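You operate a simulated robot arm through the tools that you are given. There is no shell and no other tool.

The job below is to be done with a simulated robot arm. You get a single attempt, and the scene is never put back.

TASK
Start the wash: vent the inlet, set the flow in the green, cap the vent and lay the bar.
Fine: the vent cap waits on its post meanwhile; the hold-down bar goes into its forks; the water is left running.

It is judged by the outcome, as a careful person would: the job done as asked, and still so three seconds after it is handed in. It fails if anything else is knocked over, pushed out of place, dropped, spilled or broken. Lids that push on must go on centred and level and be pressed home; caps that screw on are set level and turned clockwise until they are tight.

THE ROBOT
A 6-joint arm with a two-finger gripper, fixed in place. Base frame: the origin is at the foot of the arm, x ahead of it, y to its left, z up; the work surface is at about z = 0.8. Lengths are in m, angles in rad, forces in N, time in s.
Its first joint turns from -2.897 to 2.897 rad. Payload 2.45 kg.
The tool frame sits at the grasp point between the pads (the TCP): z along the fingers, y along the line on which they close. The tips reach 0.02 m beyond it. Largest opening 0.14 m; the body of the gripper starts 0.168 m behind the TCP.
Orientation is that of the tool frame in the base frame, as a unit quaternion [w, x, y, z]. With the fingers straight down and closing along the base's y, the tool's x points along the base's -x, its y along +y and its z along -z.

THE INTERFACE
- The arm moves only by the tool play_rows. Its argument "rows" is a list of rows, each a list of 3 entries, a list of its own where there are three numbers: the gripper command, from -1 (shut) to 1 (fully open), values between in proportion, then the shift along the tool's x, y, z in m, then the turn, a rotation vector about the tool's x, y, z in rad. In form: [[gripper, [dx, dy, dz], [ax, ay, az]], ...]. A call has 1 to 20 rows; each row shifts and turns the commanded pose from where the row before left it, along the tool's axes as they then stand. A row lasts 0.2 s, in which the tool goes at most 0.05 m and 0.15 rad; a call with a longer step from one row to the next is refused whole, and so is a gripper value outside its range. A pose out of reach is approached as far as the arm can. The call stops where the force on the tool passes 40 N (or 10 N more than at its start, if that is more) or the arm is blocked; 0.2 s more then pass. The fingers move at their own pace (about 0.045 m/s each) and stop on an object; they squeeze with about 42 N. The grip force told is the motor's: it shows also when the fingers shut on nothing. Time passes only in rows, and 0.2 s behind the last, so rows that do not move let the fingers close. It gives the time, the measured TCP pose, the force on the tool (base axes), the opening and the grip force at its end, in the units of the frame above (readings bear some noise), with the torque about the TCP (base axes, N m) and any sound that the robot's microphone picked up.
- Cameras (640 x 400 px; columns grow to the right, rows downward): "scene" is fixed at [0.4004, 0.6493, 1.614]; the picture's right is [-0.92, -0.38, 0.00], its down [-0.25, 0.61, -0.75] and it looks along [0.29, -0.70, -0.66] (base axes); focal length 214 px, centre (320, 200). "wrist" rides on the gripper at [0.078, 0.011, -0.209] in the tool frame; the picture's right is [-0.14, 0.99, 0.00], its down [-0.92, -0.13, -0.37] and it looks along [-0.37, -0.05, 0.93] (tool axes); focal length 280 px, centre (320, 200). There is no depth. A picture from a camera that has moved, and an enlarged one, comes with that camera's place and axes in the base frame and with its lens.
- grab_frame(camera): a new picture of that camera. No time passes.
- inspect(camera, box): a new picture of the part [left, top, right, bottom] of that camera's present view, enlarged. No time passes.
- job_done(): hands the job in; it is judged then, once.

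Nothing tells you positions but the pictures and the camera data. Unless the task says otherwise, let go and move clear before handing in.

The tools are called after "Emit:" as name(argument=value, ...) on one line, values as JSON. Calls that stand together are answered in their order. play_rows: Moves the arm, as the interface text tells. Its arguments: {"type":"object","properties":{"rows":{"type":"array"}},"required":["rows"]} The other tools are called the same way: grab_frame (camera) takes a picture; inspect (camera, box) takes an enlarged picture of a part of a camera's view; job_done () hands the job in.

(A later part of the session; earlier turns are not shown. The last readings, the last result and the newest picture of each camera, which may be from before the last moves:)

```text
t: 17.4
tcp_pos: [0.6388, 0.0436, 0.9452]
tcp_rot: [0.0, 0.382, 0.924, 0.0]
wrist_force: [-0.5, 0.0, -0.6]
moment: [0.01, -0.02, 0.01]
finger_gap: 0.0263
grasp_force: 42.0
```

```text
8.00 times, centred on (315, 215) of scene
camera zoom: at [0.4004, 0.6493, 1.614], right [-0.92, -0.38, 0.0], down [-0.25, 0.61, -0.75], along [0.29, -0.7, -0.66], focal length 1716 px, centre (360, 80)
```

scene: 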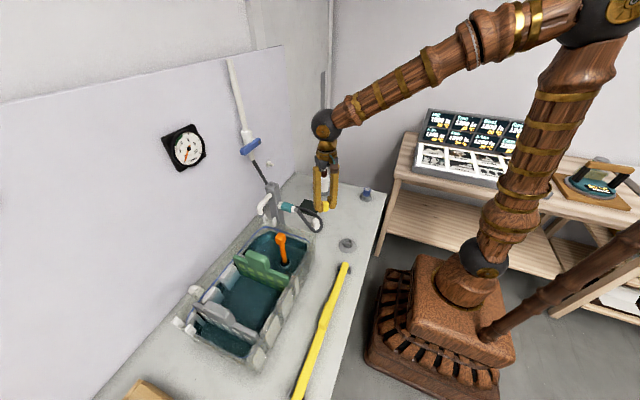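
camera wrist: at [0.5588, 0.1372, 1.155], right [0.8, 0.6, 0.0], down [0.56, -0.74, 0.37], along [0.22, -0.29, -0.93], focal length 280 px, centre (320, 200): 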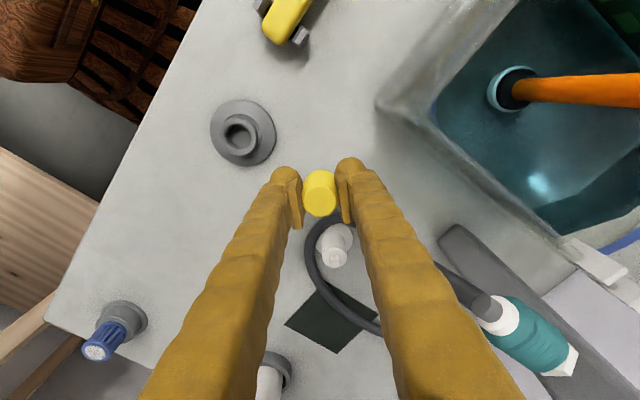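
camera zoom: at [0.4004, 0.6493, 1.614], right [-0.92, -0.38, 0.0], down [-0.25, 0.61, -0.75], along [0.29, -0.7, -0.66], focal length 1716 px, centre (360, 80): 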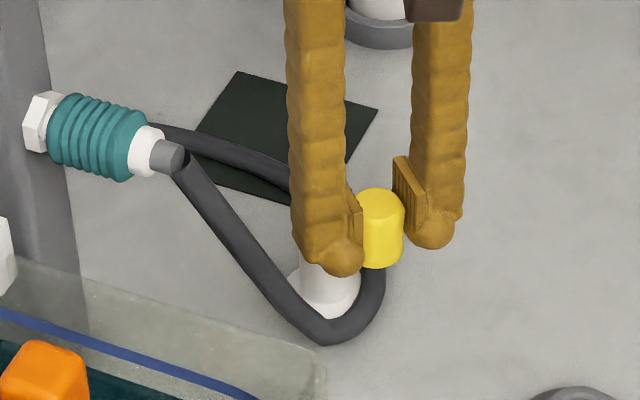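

I zoom tightly on the spigot to fix its centre more exactly.

Emit:
inspect(camera="wrist", box=[310, 205, 350, 245])

Emit:
inspect(camera="wrist", box=[295, 165, 345, 225])

```text
10.00 times, centred on (330, 225) of wrist
camera zoom: at [0.5918, 0.1043, 1.155], right [0.8, 0.6, 0.0], down [0.56, -0.74, 0.37], along [0.22, -0.29, -0.93], focal length 2804 px, centre (220, -50)
```

zoom: 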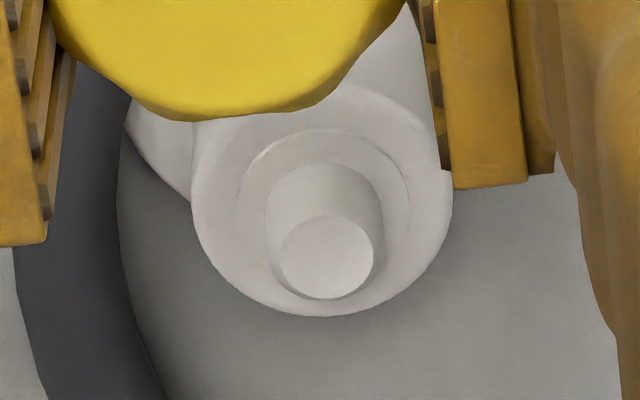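

```text
6.67 times, centred on (320, 195) of wrist
camera zoom: at [0.5918, 0.1043, 1.155], right [0.8, 0.6, 0.0], down [0.56, -0.74, 0.37], along [0.22, -0.29, -0.93], focal length 1869 px, centre (320, 233)
```

zoom: 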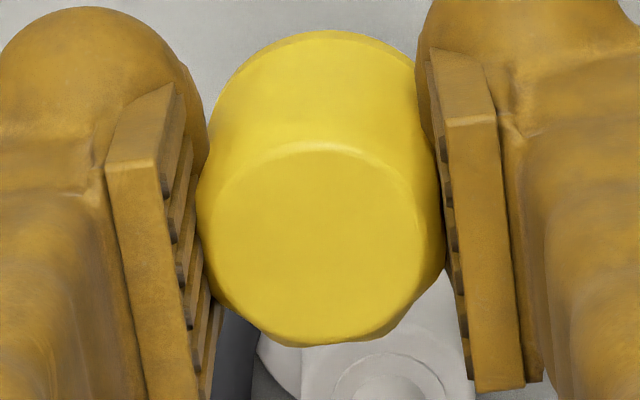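

The spigot top is at tool offset (−0.078, 0.0016), about 11 mm across; the cap's axis is ~1.3 mm ahead of the TCP. I move the cap over the post at the present height and check from the scene camera.

Emit:
play_rows(rows=[[-1, [-0.0256, 0.0006, 0], [0, 0, 0]], [-1, [-0.0256, 0.0005, 0], [0, 0, 0]], [-1, [-0.0255, 0.0005, 0], [0, 0, 0]], [-1, [0, 0, 0.02], [0, 0, 0]], [-1, [0, 0, 0], [0, 0, 0]]])

Emit:
inspect(camera="scene", box=[290, 190, 340, 240])

Emit:
inspect(camera="wrist", box=[270, 150, 370, 250])

```text
t: 18.6
tcp_pos: [0.6939, -0.0107, 0.9245]
tcp_rot: [0.0, 0.383, 0.924, 0.0]
wrist_force: [0.0, 0.0, -0.2]
moment: [-0.01, 0.02, -0.01]
finger_gap: 0.0262
grasp_force: 41.2
```

```text
8.00 times, centred on (315, 215) of scene
camera zoom: at [0.4004, 0.6493, 1.614], right [-0.92, -0.38, 0.0], down [-0.25, 0.61, -0.75], along [0.29, -0.7, -0.66], focal length 1716 px, centre (360, 80)
```

zoom: 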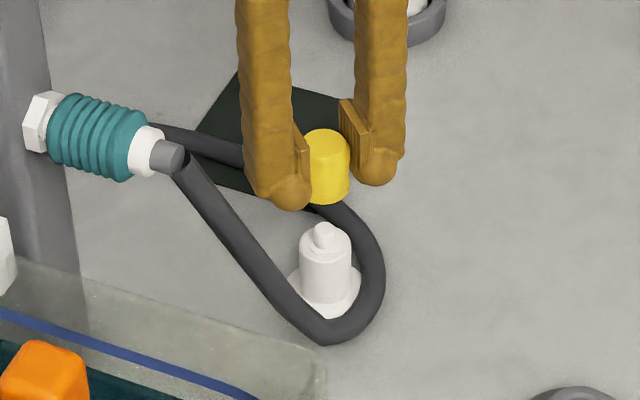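

```text
4.00 times, centred on (320, 200) of wrist
camera zoom: at [0.6463, 0.0511, 1.1342], right [0.8, 0.6, 0.0], down [0.56, -0.74, 0.37], along [0.22, -0.29, -0.93], focal length 1122 px, centre (320, 200)
```

zoom: 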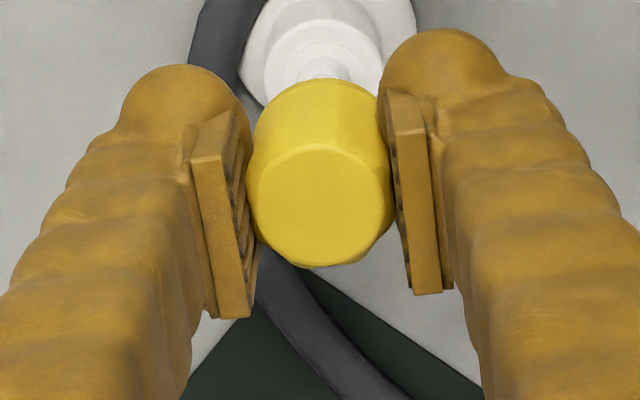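

From the scene camera the cap appears centred over the spigot within about a millimetre. I zoom the wrist view to check the other direction.

Emit:
inspect(camera="wrist", box=[295, 145, 345, 195])

Emit:
inspect(camera="scene", box=[300, 200, 330, 230])

```text
8.00 times, centred on (320, 170) of wrist
camera zoom: at [0.6463, 0.0511, 1.1342], right [0.8, 0.6, 0.0], down [0.56, -0.74, 0.37], along [0.22, -0.29, -0.93], focal length 2243 px, centre (320, 440)
```

zoom: 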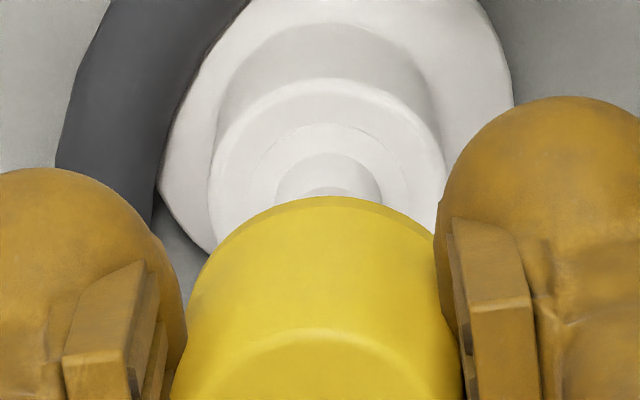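

```text
13.33 times, centred on (315, 215) of scene
camera zoom: at [0.4004, 0.6493, 1.614], right [-0.92, -0.38, 0.0], down [-0.25, 0.61, -0.75], along [0.29, -0.7, -0.66], focal length 2860 px, centre (387, 0)
```

zoom: 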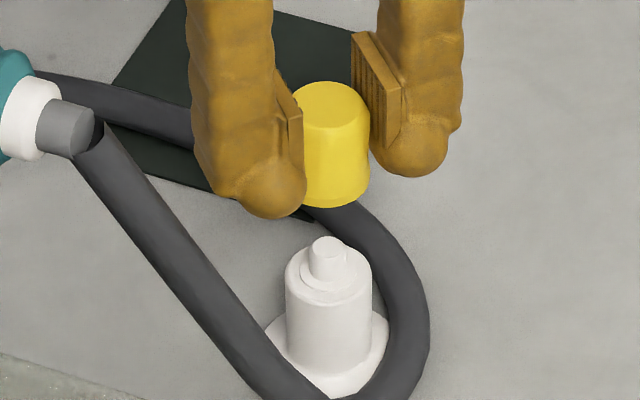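

By triangulation the post rim is at tool offset (−0.001, 0.001), z≈0.850, so the cap is aligned within a millimetre. I lower it in small steps watching the force.

Emit:
play_rows(rows=[[-1, [0, 0.0005, 0.015], [0, 0, 0]], [-1, [0, 0, 0.01], [0, 0, 0]], [-1, [0, 0, 0.007], [0, 0, 0]], [-1, [0, 0, 0.004], [0, 0, 0]], [-1, [0, 0, 0.003], [0, 0, 0]]])

Emit:
inspect(camera="scene", box=[300, 200, 330, 230])

```text
t: 19.8
tcp_pos: [0.6928, -0.0095, 0.8855]
tcp_rot: [0.0, 0.383, 0.924, 0.001]
wrist_force: [-2.6, 4.1, 3.8]
moment: [0.14, 0.08, 0.01]
finger_gap: 0.0262
grasp_force: 41.3
```

```text
13.33 times, centred on (315, 215) of scene
camera zoom: at [0.4004, 0.6493, 1.614], right [-0.92, -0.38, 0.0], down [-0.25, 0.61, -0.75], along [0.29, -0.7, -0.66], focal length 2860 px, centre (387, 0)
```

zoom: 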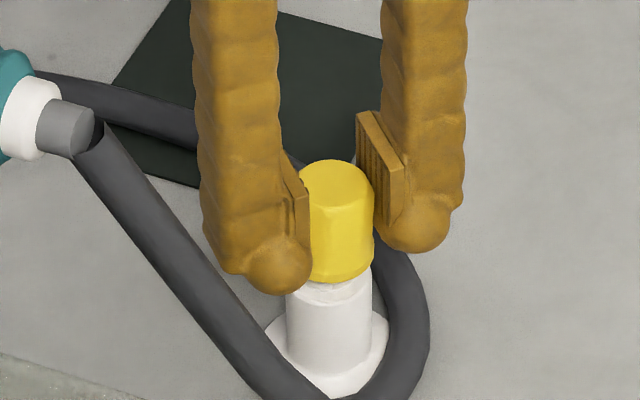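

The cap has touched the spigot with a small sideways force toward (−x, +y), so it is slightly off centre. I shift a millimetre that way and feel again.

Emit:
play_rows(rows=[[-1, [0.001, 0.0003, 0], [0, 0, 0]], [-1, [0, 0, 0], [0, 0, 0]]])

Emit:
inspect(camera="wrist", box=[295, 145, 345, 195])

```text
t: 20.4
tcp_pos: [0.6935, -0.0112, 0.8864]
tcp_rot: [0.0, 0.382, 0.924, 0.001]
wrist_force: [0.3, 0.2, -0.3]
moment: [0.02, 0.03, 0.01]
finger_gap: 0.026
grasp_force: 41.8
```

```text
8.00 times, centred on (320, 170) of wrist
camera zoom: at [0.6447, 0.0512, 1.0961], right [0.8, 0.6, 0.0], down [0.56, -0.74, 0.37], along [0.22, -0.29, -0.93], focal length 2243 px, centre (320, 440)
```

zoom: 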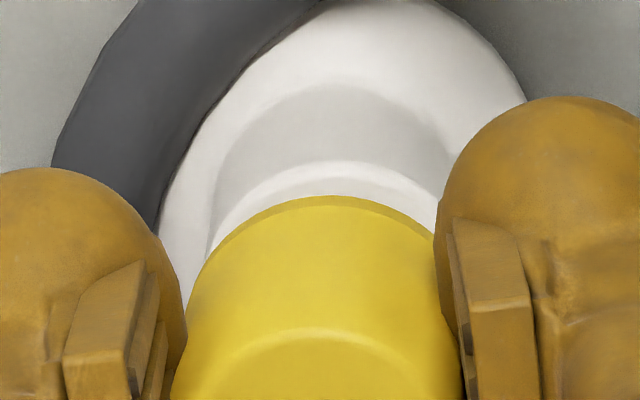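

The forces vanished, so the cap is now centred on the spigot. I continue lowering in small steps.

Emit:
play_rows(rows=[[-1, [0, 0, 0.002], [0, 0, 0]], [-1, [0, 0, 0.002], [0, 0, 0]], [-1, [0, 0, 0.002], [0, 0, 0]]])

```text
t: 21.2
tcp_pos: [0.6934, -0.0096, 0.8806]
tcp_rot: [0.001, 0.382, 0.924, 0.0]
wrist_force: [-4.3, 10.8, 2.5]
moment: [0.28, 0.13, 0.02]
finger_gap: 0.0259
grasp_force: 42.0
```

There is still a sideways push mostly toward +y. I shift a bit more that way before going on.

Emit:
play_rows(rows=[[-1, [0.001, 0.0005, 0], [0, 0, 0]], [-1, [0, 0, 0], [0, 0, 0]]])

Emit:
inspect(camera="scene", box=[300, 200, 330, 230])

```text
t: 21.8
tcp_pos: [0.6928, -0.0094, 0.8804]
tcp_rot: [0.0, 0.383, 0.924, -0.001]
wrist_force: [0.0, -0.3, -0.8]
moment: [0.01, 0.0, -0.01]
finger_gap: 0.0262
grasp_force: 41.5
```

```text
13.33 times, centred on (315, 215) of scene
camera zoom: at [0.4004, 0.6493, 1.614], right [-0.92, -0.38, 0.0], down [-0.25, 0.61, -0.75], along [0.29, -0.7, -0.66], focal length 2860 px, centre (387, 0)
```

zoom: 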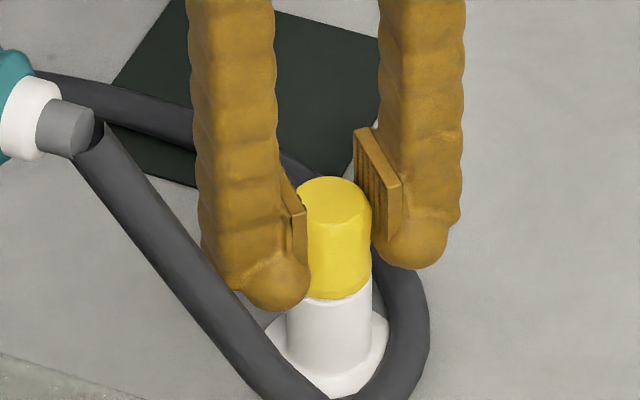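

The cap is nearly on the shoulder now and force-free. I lower the last few millimetres.

Emit:
play_rows(rows=[[-1, [0, 0, 0.0015], [0, 0, 0]], [-1, [0, 0, 0.0015], [0, 0, 0]]])

```text
t: 22.4
tcp_pos: [0.6928, -0.0077, 0.8784]
tcp_rot: [0.001, 0.383, 0.924, 0.0]
wrist_force: [-1.1, -3.1, 20.5]
moment: [-0.33, 0.19, 0.05]
finger_gap: 0.0262
grasp_force: 42.4
```

The cap now bears down on the shoulder with about 20 N. I ease off, open the fingers a little and look.

Emit:
play_rows(rows=[[-1, [0, 0, -0.0015], [0, 0, 0]], [-0.3, [0, 0, 0], [0, 0, 0]], [-0.3, [0, 0, 0], [0, 0, 0]], [-0.3, [0, 0, 0], [0, 0, 0]]])

Emit:
inspect(camera="scene", box=[300, 200, 330, 230])

Emit:
inspect(camera="wrist", box=[270, 150, 370, 250])

```text
t: 23.4
tcp_pos: [0.693, -0.0093, 0.8772]
tcp_rot: [-0.001, 0.383, 0.924, 0.0]
wrist_force: [-0.5, 0.0, 1.2]
moment: [0.04, -0.03, 0.02]
finger_gap: 0.0491
grasp_force: 0.0
```

```text
13.33 times, centred on (315, 215) of scene
camera zoom: at [0.4004, 0.6493, 1.614], right [-0.92, -0.38, 0.0], down [-0.25, 0.61, -0.75], along [0.29, -0.7, -0.66], focal length 2860 px, centre (387, 0)
```

zoom: 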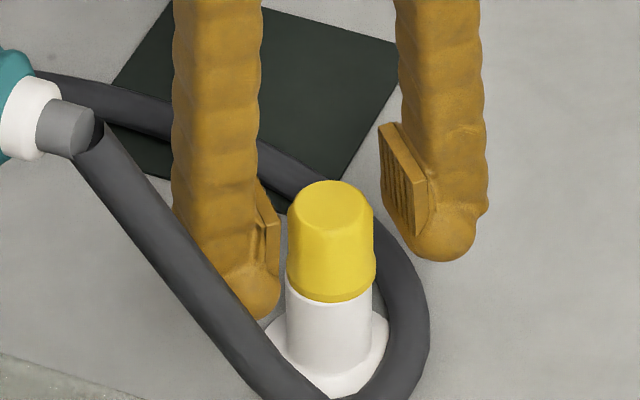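

```text
4.00 times, centred on (320, 200) of wrist
camera zoom: at [0.6451, 0.0529, 1.0885], right [0.8, 0.6, 0.0], down [0.56, -0.74, 0.37], along [0.22, -0.29, -0.93], focal length 1122 px, centre (320, 200)
```

zoom: 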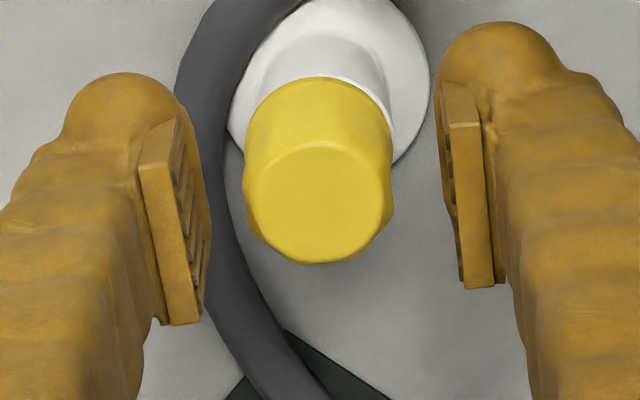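

The cap stands level on its post. I rise straight up and look to make sure it stays there, then go on toward the valve.

Emit:
play_rows(rows=[[-0.3, [0, 0, -0.02], [0, 0, 0]], [-0.3, [0, 0, -0.03], [0, 0, 0]], [-0.3, [0, 0, -0.05], [0, 0, 0]], [-0.3, [0, 0, -0.05], [0, 0, 0]], [0, [0, 0, -0.05], [0, 0, 0]], [0, [0, 0, -0.05], [0, 0, 0]], [0, [0, 0, -0.05], [0, 0, 0]], [0, [0, 0, -0.05], [0, 0, 0]]])

Emit:
inspect(camera="scene", box=[290, 190, 340, 240])

Emit:
grab_frame(camera="wrist")

```text
t: 25.2
tcp_pos: [0.6923, -0.0094, 1.2251]
tcp_rot: [0.0, 0.383, 0.924, 0.0]
wrist_force: [0.4, -0.2, -0.8]
moment: [0.01, 0.03, 0.03]
finger_gap: 0.0699
grasp_force: 0.0
```

```text
8.00 times, centred on (315, 215) of scene
camera zoom: at [0.4004, 0.6493, 1.614], right [-0.92, -0.38, 0.0], down [-0.25, 0.61, -0.75], along [0.29, -0.7, -0.66], focal length 1716 px, centre (360, 80)
```

zoom: 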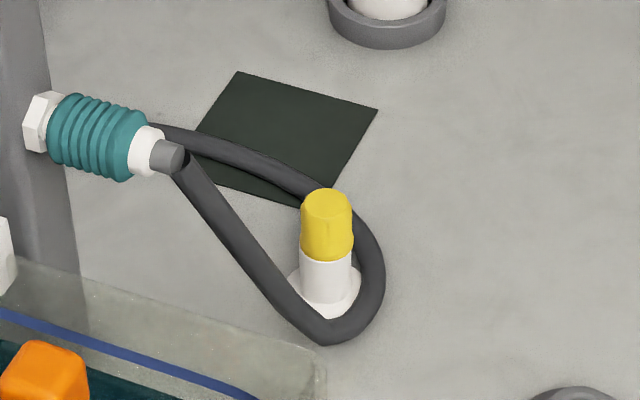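

```text
taken
camera wrist: at [0.6438, 0.0529, 1.4357], right [0.8, 0.6, 0.0], down [0.56, -0.74, 0.37], along [0.22, -0.29, -0.93], focal length 280 px, centre (320, 200)
```

wrist: 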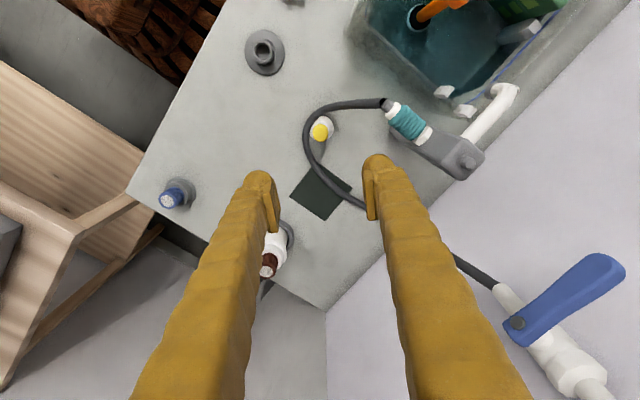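

The cap is safely parked. Now I turn the gripper so that it will point at the wall with the fingers closing vertically, ready to take the blue lever.

Emit:
play_rows(rows=[[0, [0, 0, 0], [0, 0, 0.1309]], [0, [0, 0, 0], [0, 0, 0.1309]], [0, [0, 0, 0], [0, 0, 0.1309]], [0, [0, 0, 0], [0, 0, 0.1309]], [0, [0, 0, 0], [0, 0, 0.1309]], [0, [0, 0, 0], [0, 0, 0.1309]], [0, [0.0277, 0.0323, -0.0073], [0, 0, 0]], [0, [0.0277, 0.0323, -0.0073], [0, 0, 0]], [0, [0.0277, 0.0323, -0.0073], [0, 0, 0]], [0, [0, 0, 0], [0, 0, 0]]])

Emit:
grab_frame(camera="wrist")

Emit:
grab_frame(camera="scene")

```text
t: 27.4
tcp_pos: [0.7905, 0.0739, 1.2502]
tcp_rot: [0.001, 0.707, 0.708, 0.0]
wrist_force: [1.1, 0.1, -0.7]
moment: [-0.02, -0.05, 0.01]
finger_gap: 0.0702
grasp_force: 0.1
```

```text
taken
camera wrist: at [0.8002, 0.1517, 1.4599], right [0.99, -0.14, 0.0], down [-0.13, -0.92, 0.37], along [-0.05, -0.37, -0.93], focal length 280 px, centre (320, 200)
```

wrist: 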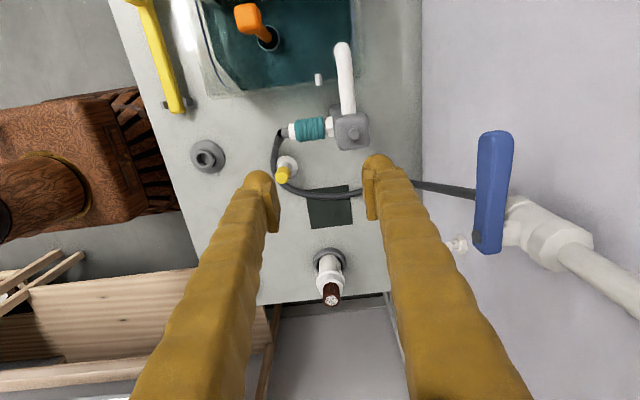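

```text
taken
```

scene: 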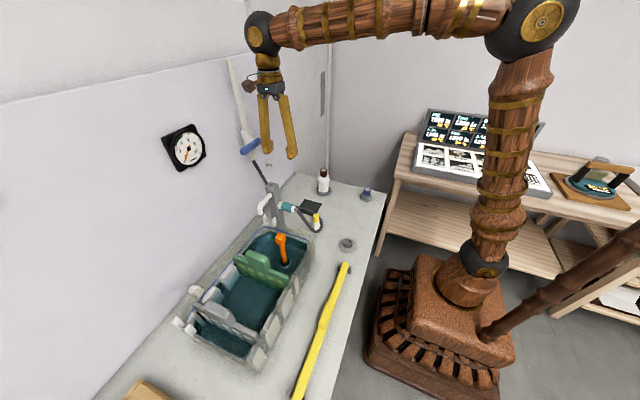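

The lever is seen edge-on: x≈0.92–0.945, its end at y≈0.10, z≈1.23. I pitch the tool to point at the wall.

Emit:
play_rows(rows=[[0, [0, 0, 0], [-0.1428, 0, 0]], [0, [0, 0, 0], [-0.1428, 0, 0]], [0, [0, 0, 0], [-0.1428, 0, 0]], [0, [0, 0, 0], [-0.1428, 0, 0]], [0, [0, 0, 0], [-0.1428, 0, 0]], [0, [0, 0, 0], [-0.1428, 0, 0]], [0, [0, 0, 0], [-0.1428, 0, 0]], [0, [0, 0, 0], [-0.1428, 0, 0]], [0, [0, 0, 0], [-0.1428, 0, 0]], [0, [0, 0, 0], [-0.1428, 0, 0]], [0, [0, 0, 0], [-0.1428, 0, 0]], [0, [0, 0, 0], [0, 0, 0]]])

Emit:
grab_frame(camera="wrist")

Emit:
grab_frame(camera="scene")

```text
t: 30.0
tcp_pos: [0.7757, 0.1089, 1.2565]
tcp_rot: [0.32, 0.584, 0.634, 0.394]
wrist_force: [-0.5, -0.5, 0.9]
moment: [-0.03, 0.04, -0.01]
finger_gap: 0.0702
grasp_force: 0.1
out of reach, approached as far as the arm can: row 8, 9, 10, 11
```

```text
taken
camera wrist: at [0.5918, 0.1585, 1.3725], right [0.5, -0.13, 0.86], down [-0.28, -0.96, 0.02], along [0.82, -0.25, -0.52], focal length 280 px, centre (320, 200)
```

wrist: 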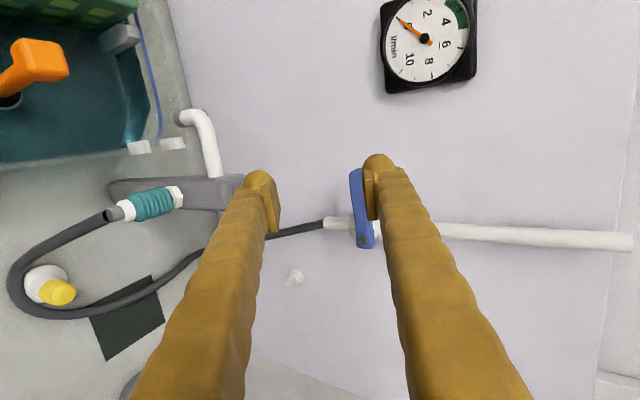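

```text
taken
```

scene: 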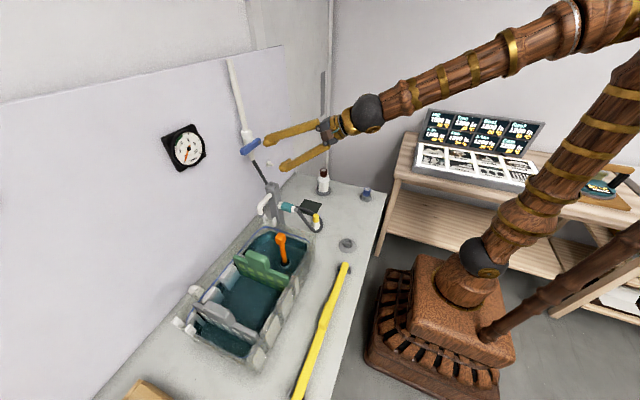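

The arm could not reach the full horizontal pitch there; it got to about 57–60°. That tilt is enough: I go back to 57° and line up so the lever will pass between the two fingers as in a loose cage.

Emit:
play_rows(rows=[[0, [0, 0, 0], [0.1428, 0, 0]], [0, [0, 0, 0], [0.1428, 0, 0]], [0, [0, 0, 0], [0.1428, 0, 0]], [0, [0, 0, 0], [0.1428, 0, 0]], [0, [0, 0.0302, 0.0109], [0, 0, 0]], [0, [0, 0.0302, 0.0109], [0, 0, 0]], [0, [0, 0, 0], [0, 0, 0]]])

Emit:
grab_frame(camera="wrist")

Emit:
grab_frame(camera="scene")

```text
t: 31.6
tcp_pos: [0.8397, 0.1136, 1.2661]
tcp_rot: [0.143, 0.652, 0.718, 0.199]
wrist_force: [-1.0, 0.3, 0.3]
moment: [-0.02, -0.02, 0.01]
finger_gap: 0.0702
grasp_force: 0.0
out of reach, approached as far as the arm can: row 1
```

```text
taken
camera wrist: at [0.7431, 0.1704, 1.4597], right [0.89, -0.06, 0.46], down [-0.18, -0.96, 0.21], along [0.43, -0.27, -0.86], focal length 280 px, centre (320, 200)
```

wrist: 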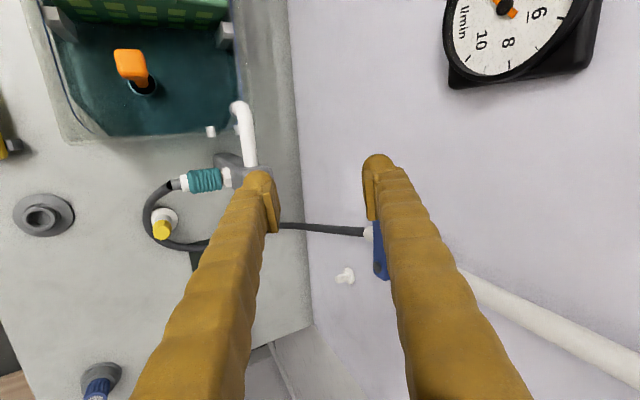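

```text
taken
```

scene: 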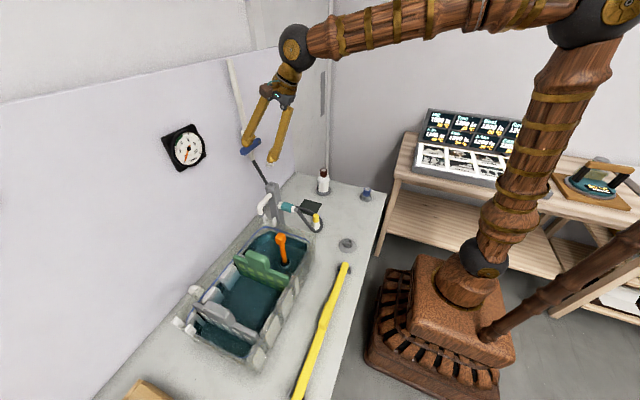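

The clamped motion left the tool about 28° pitched and slightly skewed. I straighten it to a clean 30° pitch, rise a bit and close the fingers, to press the lever's end down from above (counter-clockwise, the usual opening sense).

Emit:
play_rows(rows=[[0, [0, 0, 0], [-0.0343, -0.1008, 0.0696]], [-1, [0, 0.01, -0.0173], [0, 0, 0]], [-1, [0, 0.01, -0.0173], [0, 0, 0]], [-1, [0, 0, 0], [0, 0, 0]], [-1, [0, 0, 0], [0, 0, 0]], [-1, [0, 0, 0], [0, 0, 0]], [-1, [0, 0, 0], [0, 0, 0]]])

Emit:
grab_frame(camera="wrist")

Emit:
inspect(camera="scene", box=[220, 80, 320, 180])

```text
t: 33.2
tcp_pos: [0.8396, 0.1157, 1.3058]
tcp_rot: [0.182, 0.683, 0.683, 0.184]
wrist_force: [-0.7, 0.4, 0.3]
moment: [0.0, -0.03, -0.01]
finger_gap: 0.0
grasp_force: 29.7
```

```text
taken
camera wrist: at [0.7441, 0.1913, 1.4932], right [0.86, -0.14, 0.5], down [-0.29, -0.92, 0.25], along [0.42, -0.36, -0.83], focal length 280 px, centre (320, 200)
```

wrist: 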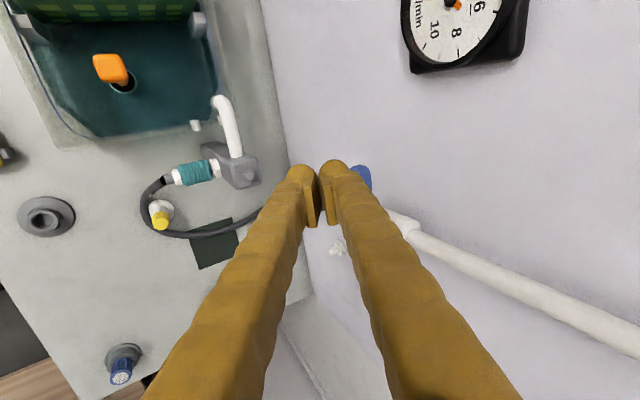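

```text
4.00 times, centred on (270, 130) of scene
camera zoom: at [0.4004, 0.6493, 1.614], right [-0.92, -0.38, 0.0], down [-0.25, 0.61, -0.75], along [0.29, -0.7, -0.66], focal length 858 px, centre (520, 480)
```

zoom: 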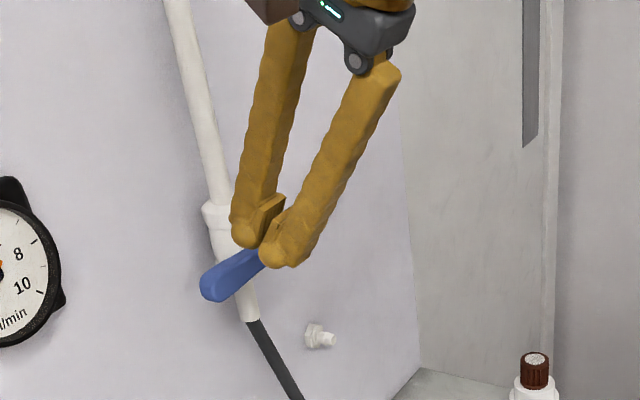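

The fingers are closed and the tool is cleanly pitched 30°. I move the tips over the lever's outer end and check.

Emit:
play_rows(rows=[[-1, [-0.0119, 0.0226, 0.0211], [0, 0, 0]], [-1, [-0.0119, 0.0226, 0.0211], [0, 0, 0]], [-1, [-0.0119, 0.0226, 0.0211], [0, 0, 0]], [-1, [0, 0, 0], [0, 0, 0]]])

Emit:
grab_frame(camera="wrist")

Emit:
inspect(camera="scene", box=[220, 100, 300, 180])

```text
t: 34.2
tcp_pos: [0.9295, 0.0815, 1.2849]
tcp_rot: [0.183, 0.683, 0.683, 0.184]
wrist_force: [-0.4, 0.1, 0.6]
moment: [0.02, -0.01, 0.02]
finger_gap: 0.0
grasp_force: 29.5
```

```text
taken
camera wrist: at [0.8334, 0.1574, 1.4721], right [0.86, -0.14, 0.5], down [-0.29, -0.92, 0.25], along [0.42, -0.36, -0.83], focal length 280 px, centre (320, 200)
```

wrist: 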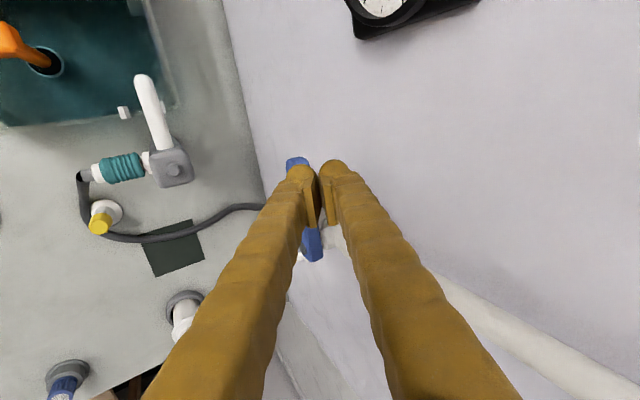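

```text
5.00 times, centred on (260, 140) of scene
camera zoom: at [0.4004, 0.6493, 1.614], right [-0.92, -0.38, 0.0], down [-0.25, 0.61, -0.75], along [0.29, -0.7, -0.66], focal length 1072 px, centre (620, 500)
```

zoom: 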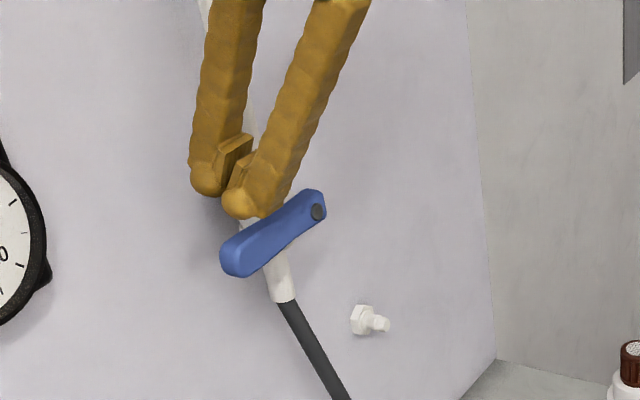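

The tips hover about 2 cm over the lever's outer end. I lower slowly until they touch.

Emit:
play_rows(rows=[[-1, [0, -0.005, 0.0087], [0, 0, 0]], [-1, [0, -0.0025, 0.0043], [0, 0, 0]], [-1, [0, -0.0015, 0.0026], [0, 0, 0]], [-1, [0, -0.0015, 0.0026], [0, 0, 0]]])

Emit:
inspect(camera="scene", box=[220, 100, 300, 180])

```text
t: 35.2
tcp_pos: [0.9302, 0.0799, 1.2654]
tcp_rot: [0.183, 0.683, 0.683, 0.184]
wrist_force: [0.4, 0.2, -0.3]
moment: [0.0, 0.02, 0.01]
finger_gap: 0.0
grasp_force: 29.6
```

```text
5.00 times, centred on (260, 140) of scene
camera zoom: at [0.4004, 0.6493, 1.614], right [-0.92, -0.38, 0.0], down [-0.25, 0.61, -0.75], along [0.29, -0.7, -0.66], focal length 1072 px, centre (620, 500)
```

zoom: 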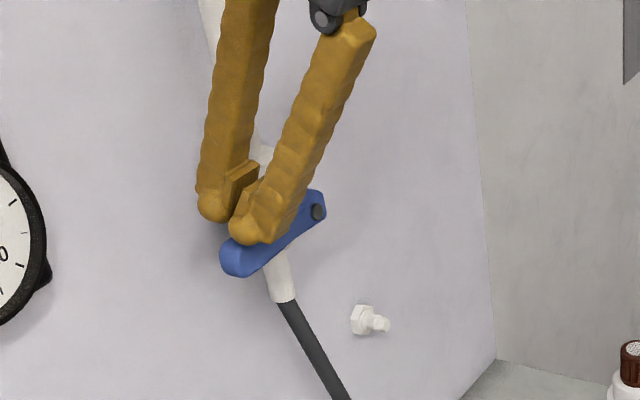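

No contact yet. I keep lowering in small steps and watch the force and the lever.

Emit:
play_rows(rows=[[-1, [0, -0.0015, 0.0026], [0, 0, 0]], [-1, [0, -0.0015, 0.0026], [0, 0, 0]]])

Emit:
inspect(camera="scene", box=[220, 100, 300, 180])

Emit:
inspect(camera="wrist", box=[260, 130, 380, 270])

```text
t: 35.8
tcp_pos: [0.9305, 0.0809, 1.2572]
tcp_rot: [0.183, 0.682, 0.684, 0.184]
wrist_force: [0.2, 0.4, 0.6]
moment: [-0.02, 0.02, 0.04]
finger_gap: 0.0002
grasp_force: 29.4
```

```text
5.00 times, centred on (260, 140) of scene
camera zoom: at [0.4004, 0.6493, 1.614], right [-0.92, -0.38, 0.0], down [-0.25, 0.61, -0.75], along [0.29, -0.7, -0.66], focal length 1072 px, centre (620, 500)
```

zoom: 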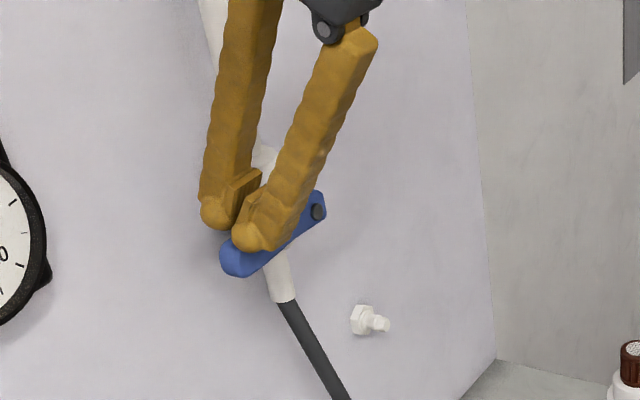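

```text
2.86 times, centred on (320, 200) of wrist
camera zoom: at [0.8338, 0.1564, 1.4456], right [0.86, -0.14, 0.49], down [-0.29, -0.92, 0.25], along [0.42, -0.36, -0.83], focal length 801 px, centre (320, 200)
```

zoom: 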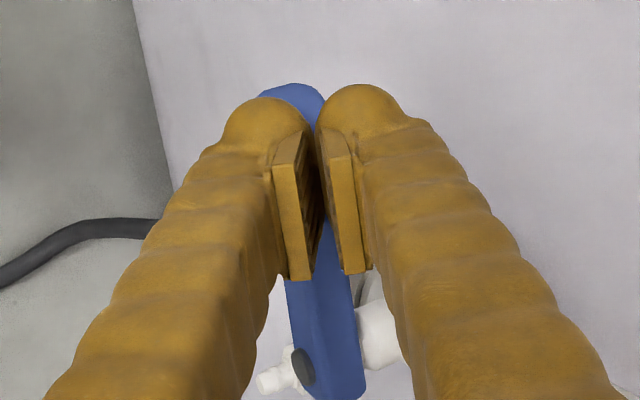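

Still no contact; the lever lies just below the tips. I continue down.

Emit:
play_rows(rows=[[-1, [0, -0.001, 0.0017], [0, 0, 0]], [-1, [0, -0.001, 0.0017], [0, 0, 0]], [-1, [0, -0.001, 0.0017], [0, 0, 0]]])

Emit:
inspect(camera="scene", box=[150, 100, 310, 180])

```text
t: 36.6
tcp_pos: [0.9309, 0.0803, 1.2539]
tcp_rot: [0.184, 0.682, 0.683, 0.186]
wrist_force: [-8.2, 7.1, 18.8]
moment: [0.06, 0.12, 0.03]
finger_gap: 0.0
grasp_force: 29.0
```

```text
4.00 times, centred on (230, 140) of scene
camera zoom: at [0.4004, 0.6493, 1.614], right [-0.92, -0.38, 0.0], down [-0.25, 0.61, -0.75], along [0.29, -0.7, -0.66], focal length 858 px, centre (680, 440)
```

zoom: 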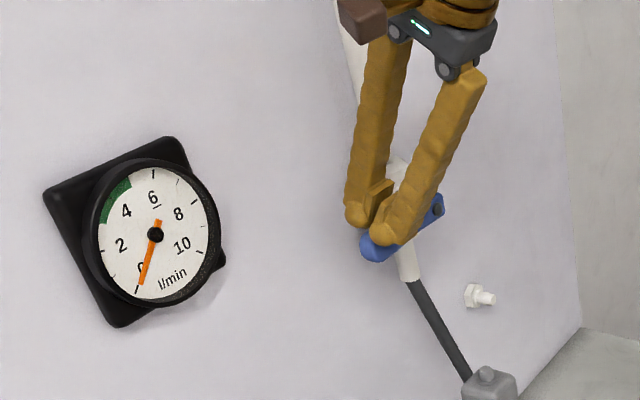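

Contact is made with about 19 N upward reaction; the gauge still reads 0. I press on a little further and watch.

Emit:
play_rows(rows=[[-1, [0, -0.001, 0.0017], [0, 0, 0]], [-1, [0, -0.001, 0.0017], [0, 0, 0]]])

Emit:
inspect(camera="scene", box=[150, 100, 310, 180])

```text
t: 37.0
tcp_pos: [0.9295, 0.0791, 1.2546]
tcp_rot: [0.185, 0.682, 0.683, 0.185]
wrist_force: [-11.5, -1.0, 6.9]
moment: [-0.05, 0.21, -0.01]
finger_gap: 0.0
grasp_force: 29.0
stopped in row 2: the force on the tool passed its limit at 43 N (the readings are from after the stop); the commanded pose is now the measured one
```

```text
4.00 times, centred on (230, 140) of scene
camera zoom: at [0.4004, 0.6493, 1.614], right [-0.92, -0.38, 0.0], down [-0.25, 0.61, -0.75], along [0.29, -0.7, -0.66], focal length 858 px, centre (680, 440)
```

zoom: 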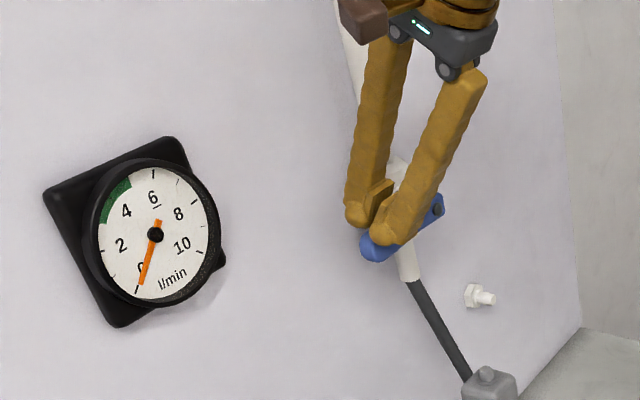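

The lever did not move with over 40 N pressing down, so that side is its closed stop; it must open upward. I back off, pitch the tool further and open the fingers to cage the lever and lift it from below.

Emit:
play_rows(rows=[[-1, [0, 0.0125, -0.0217], [0, 0, 0]], [-1, [0, 0.0125, -0.0217], [0, 0, 0]], [-1, [0, -0.0347, -0.02], [0, 0, 0]], [-1, [0, -0.0347, -0.02], [0, 0, 0]], [0.14, [0, 0, 0], [0, 0, 0]], [0.14, [0, 0, 0], [0, 0, 0]], [0.14, [0, 0, 0], [-0.118, 0, 0]], [0.14, [0, 0, 0], [-0.118, 0, 0]], [0.14, [0, 0, 0], [-0.118, 0, 0]], [0.14, [0, 0, 0], [-0.118, 0, 0]], [0.14, [0, 0, 0], [0, 0, 0]]])

Emit:
grab_frame(camera="wrist")

Emit:
grab_frame(camera="scene")

```text
t: 39.5
tcp_pos: [0.8504, 0.0799, 1.3026]
tcp_rot: [0.338, 0.619, 0.621, 0.341]
wrist_force: [0.3, -0.1, 0.2]
moment: [-0.03, 0.0, 0.03]
finger_gap: 0.0801
grasp_force: 0.0
```

```text
taken
camera wrist: at [0.6792, 0.1551, 1.4264], right [0.53, -0.14, 0.83], down [-0.38, -0.92, 0.09], along [0.76, -0.36, -0.54], focal length 280 px, centre (320, 200)
```

wrist: 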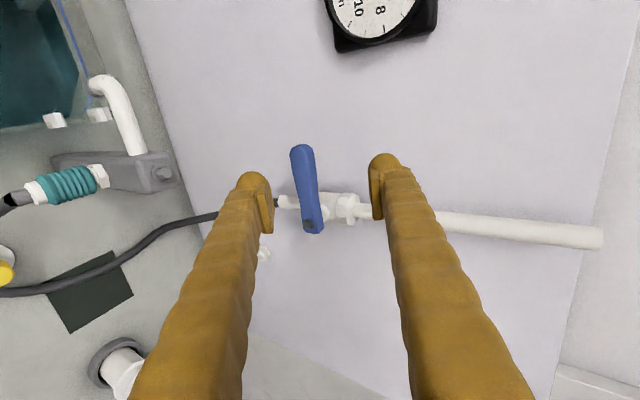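

```text
taken
```

scene: 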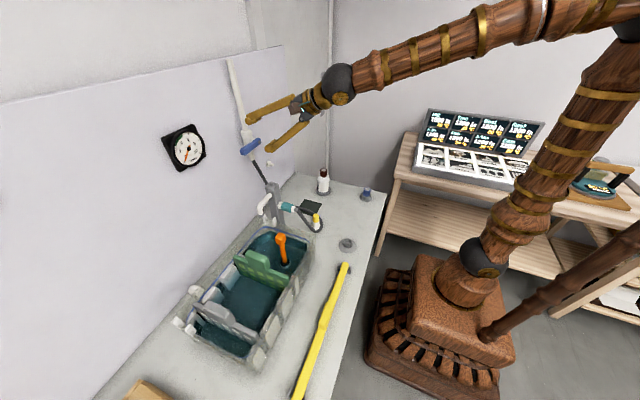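

The tool is cleanly at 57° with the lever visible between the fingers. I slide forward so the lever lies inside the gap, the lower finger reaching beneath it.

Emit:
play_rows(rows=[[0, [-0.0019, -0.0124, 0.02], [0, 0, 0]], [0, [0, 0, 0.02], [0, 0, 0]], [0, [0, 0, 0.03], [0, 0, 0]], [0, [0, 0, 0.02], [0, 0, 0]], [0, [0, 0, 0.015], [0, 0, 0]]])

Emit:
grab_frame(camera="wrist")

Emit:
inspect(camera="scene", box=[150, 80, 310, 180])

```text
t: 40.6
tcp_pos: [0.9316, 0.0789, 1.2368]
tcp_rot: [0.338, 0.62, 0.621, 0.34]
wrist_force: [0.1, 0.6, 0.1]
moment: [-0.03, -0.01, -0.01]
finger_gap: 0.0702
grasp_force: 0.0
```

```text
taken
camera wrist: at [0.7618, 0.1541, 1.3596], right [0.54, -0.14, 0.83], down [-0.38, -0.92, 0.09], along [0.76, -0.36, -0.55], focal length 280 px, centre (320, 200)
```

wrist: 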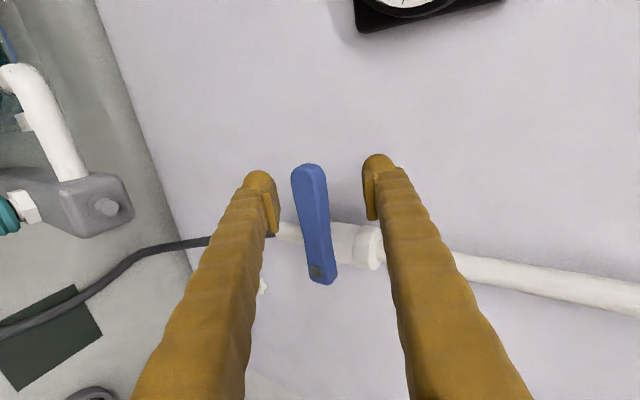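

```text
4.00 times, centred on (230, 130) of scene
camera zoom: at [0.4004, 0.6493, 1.614], right [-0.92, -0.38, 0.0], down [-0.25, 0.61, -0.75], along [0.29, -0.7, -0.66], focal length 858 px, centre (680, 480)
```

zoom: 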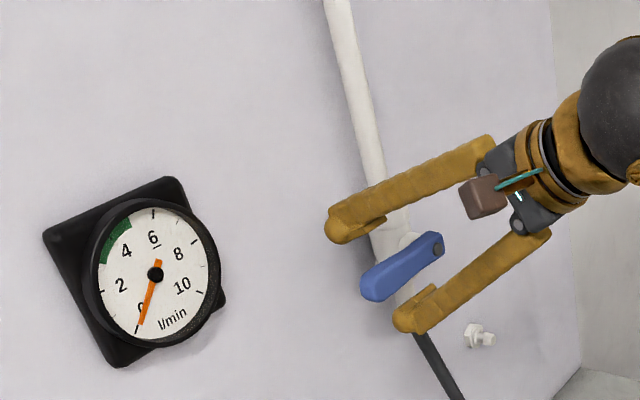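

The lever lies between the fingers, but the lower fingertip barely reaches under it. I advance 2 cm more along the tool.

Emit:
play_rows(rows=[[0, [0, 0, 0.01], [0, 0, 0]], [0, [0, 0, 0.01], [0, 0, 0]], [0, [0, 0, 0.004], [0, 0, 0]]])

Emit:
grab_frame(camera="wrist")

Emit:
inspect(camera="scene", box=[220, 100, 300, 180])

```text
t: 41.5
tcp_pos: [0.9514, 0.0784, 1.2218]
tcp_rot: [0.337, 0.62, 0.621, 0.34]
wrist_force: [-0.2, 0.4, -0.2]
moment: [-0.01, 0.01, -0.01]
finger_gap: 0.0701
grasp_force: 0.1
```

```text
taken
camera wrist: at [0.7814, 0.1551, 1.3455], right [0.54, -0.14, 0.83], down [-0.38, -0.92, 0.09], along [0.76, -0.36, -0.55], focal length 280 px, centre (320, 200)
```

wrist: 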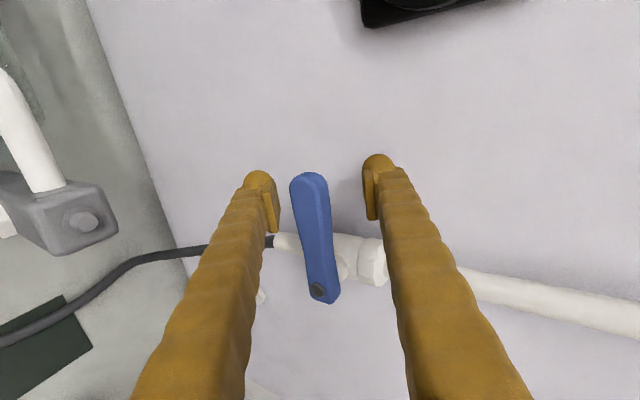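

```text
5.00 times, centred on (260, 140) of scene
camera zoom: at [0.4004, 0.6493, 1.614], right [-0.92, -0.38, 0.0], down [-0.25, 0.61, -0.75], along [0.29, -0.7, -0.66], focal length 1072 px, centre (620, 500)
```

zoom: 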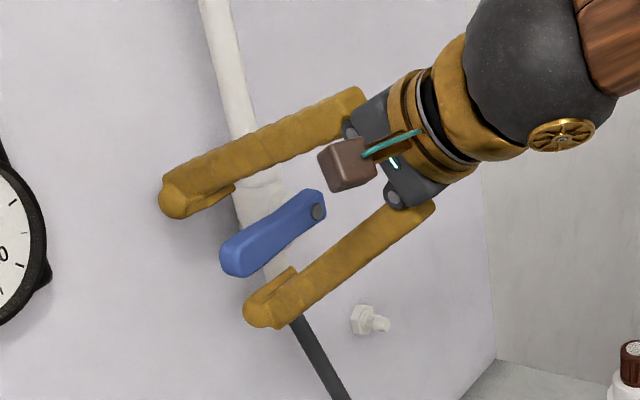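

The lever is well inside the cage with the lower finger beneath it. I lift straight up in small steps until it touches, watching the force and the gauge.

Emit:
play_rows(rows=[[0, [0, 0.0042, -0.0027], [0, 0, 0]], [0, [0, 0.0042, -0.0027], [0, 0, 0]], [0, [0, 0.0042, -0.0027], [0, 0, 0]], [0, [0, 0.0025, -0.0016], [0, 0, 0]], [0, [0, 0.0025, -0.0016], [0, 0, 0]]])

Emit:
inspect(camera="scene", box=[150, 90, 310, 190])

```text
t: 42.6
tcp_pos: [0.9513, 0.0774, 1.2439]
tcp_rot: [0.338, 0.62, 0.622, 0.339]
wrist_force: [-2.9, 2.3, -1.8]
moment: [0.09, 0.02, -0.08]
finger_gap: 0.0724
grasp_force: 2.3
```

```text
4.00 times, centred on (230, 140) of scene
camera zoom: at [0.4004, 0.6493, 1.614], right [-0.92, -0.38, 0.0], down [-0.25, 0.61, -0.75], along [0.29, -0.7, -0.66], focal length 858 px, centre (680, 440)
```

zoom: 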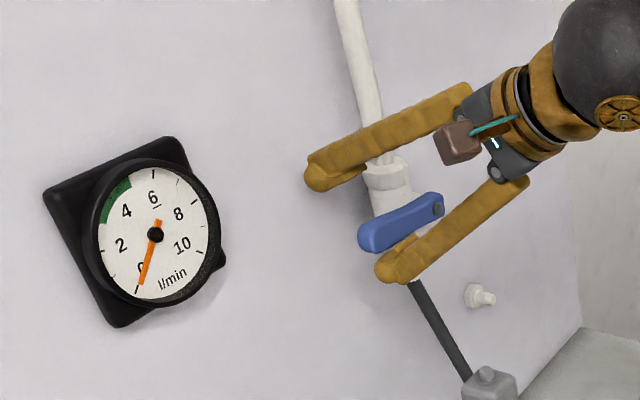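

The lever's end has started to rise with only a few newtons. I continue lifting in small steps and check the gauge.

Emit:
play_rows(rows=[[0, [0, 0.0025, -0.0016], [0, 0, 0]], [0, [0, 0.0025, -0.0016], [0, 0, 0]], [0, [0, 0.0025, -0.0016], [0, 0, 0]]])

Emit:
inspect(camera="scene", box=[150, 90, 310, 190])

```text
t: 43.5
tcp_pos: [0.953, 0.0787, 1.2528]
tcp_rot: [0.337, 0.62, 0.621, 0.341]
wrist_force: [-3.4, 0.8, -1.2]
moment: [0.05, 0.07, -0.04]
finger_gap: 0.0723
grasp_force: 1.4
```

```text
4.00 times, centred on (230, 140) of scene
camera zoom: at [0.4004, 0.6493, 1.614], right [-0.92, -0.38, 0.0], down [-0.25, 0.61, -0.75], along [0.29, -0.7, -0.66], focal length 858 px, centre (680, 440)
```

zoom: 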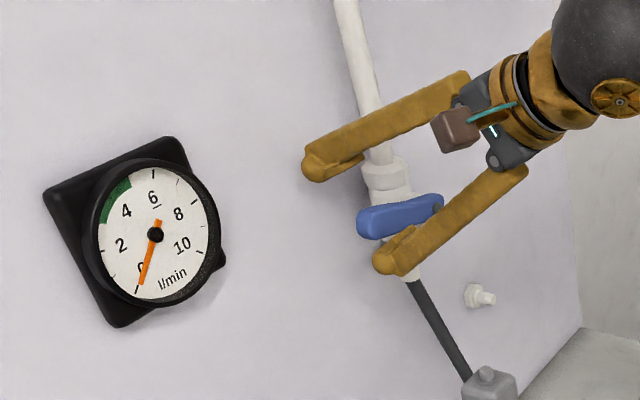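

The lever turns freely; the needle hasn't moved yet. I keep lifting step by step.

Emit:
play_rows(rows=[[0, [0, 0.0025, -0.0016], [0, 0, 0]], [0, [0, 0.0025, -0.0016], [0, 0, 0]], [0, [0, 0.0025, -0.0016], [0, 0, 0]]])

Emit:
inspect(camera="scene", box=[150, 90, 310, 190])

```text
t: 44.2
tcp_pos: [0.9525, 0.077, 1.2625]
tcp_rot: [0.337, 0.62, 0.622, 0.341]
wrist_force: [-2.9, 0.5, -1.7]
moment: [0.04, 0.04, -0.01]
finger_gap: 0.0718
grasp_force: 1.9
```

```text
4.00 times, centred on (230, 140) of scene
camera zoom: at [0.4004, 0.6493, 1.614], right [-0.92, -0.38, 0.0], down [-0.25, 0.61, -0.75], along [0.29, -0.7, -0.66], focal length 858 px, centre (680, 440)
```

zoom: 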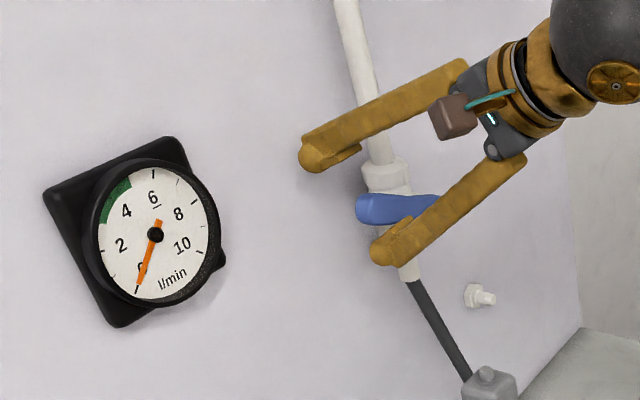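

The needle seems to be just starting. I lift on.

Emit:
play_rows(rows=[[0, [0, 0.0025, -0.0016], [0, 0, 0]], [0, [0, 0.0025, -0.0016], [0, 0, 0]], [0, [0, 0.0025, -0.0016], [0, 0, 0]]])

Emit:
inspect(camera="scene", box=[150, 90, 310, 190])

```text
t: 45.0
tcp_pos: [0.9531, 0.0786, 1.2701]
tcp_rot: [0.337, 0.619, 0.622, 0.34]
wrist_force: [-1.6, 1.0, -1.8]
moment: [0.04, -0.01, -0.03]
finger_gap: 0.0713
grasp_force: 1.3
```

```text
4.00 times, centred on (230, 140) of scene
camera zoom: at [0.4004, 0.6493, 1.614], right [-0.92, -0.38, 0.0], down [-0.25, 0.61, -0.75], along [0.29, -0.7, -0.66], focal length 858 px, centre (680, 440)
```

zoom: 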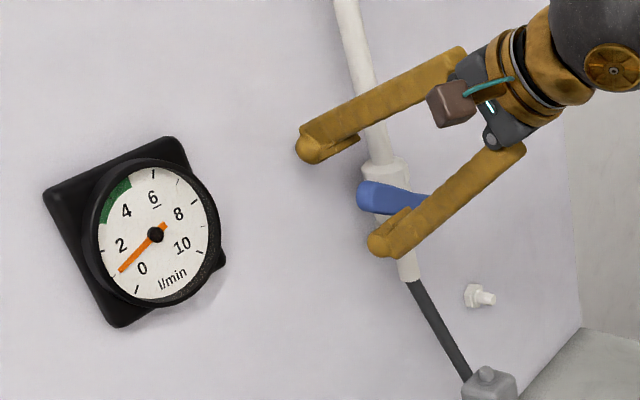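

The needle reads about 1 l/min. I continue with smaller steps.

Emit:
play_rows(rows=[[0, [0, 0.0025, -0.0016], [0, 0, 0]], [0, [0, 0.0025, -0.0016], [0, 0, 0]]])

Emit:
inspect(camera="scene", box=[150, 90, 310, 190])

```text
t: 45.6
tcp_pos: [0.9522, 0.0775, 1.2771]
tcp_rot: [0.338, 0.62, 0.621, 0.34]
wrist_force: [-1.4, -0.1, -0.9]
moment: [0.05, 0.0, -0.02]
finger_gap: 0.0713
grasp_force: 1.2
```

```text
4.00 times, centred on (230, 140) of scene
camera zoom: at [0.4004, 0.6493, 1.614], right [-0.92, -0.38, 0.0], down [-0.25, 0.61, -0.75], along [0.29, -0.7, -0.66], focal length 858 px, centre (680, 440)
```

zoom: 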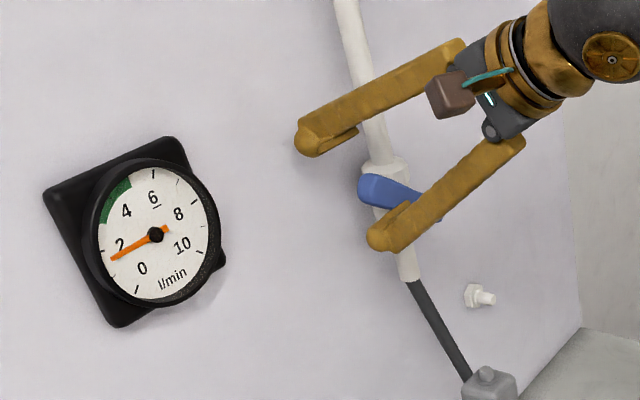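

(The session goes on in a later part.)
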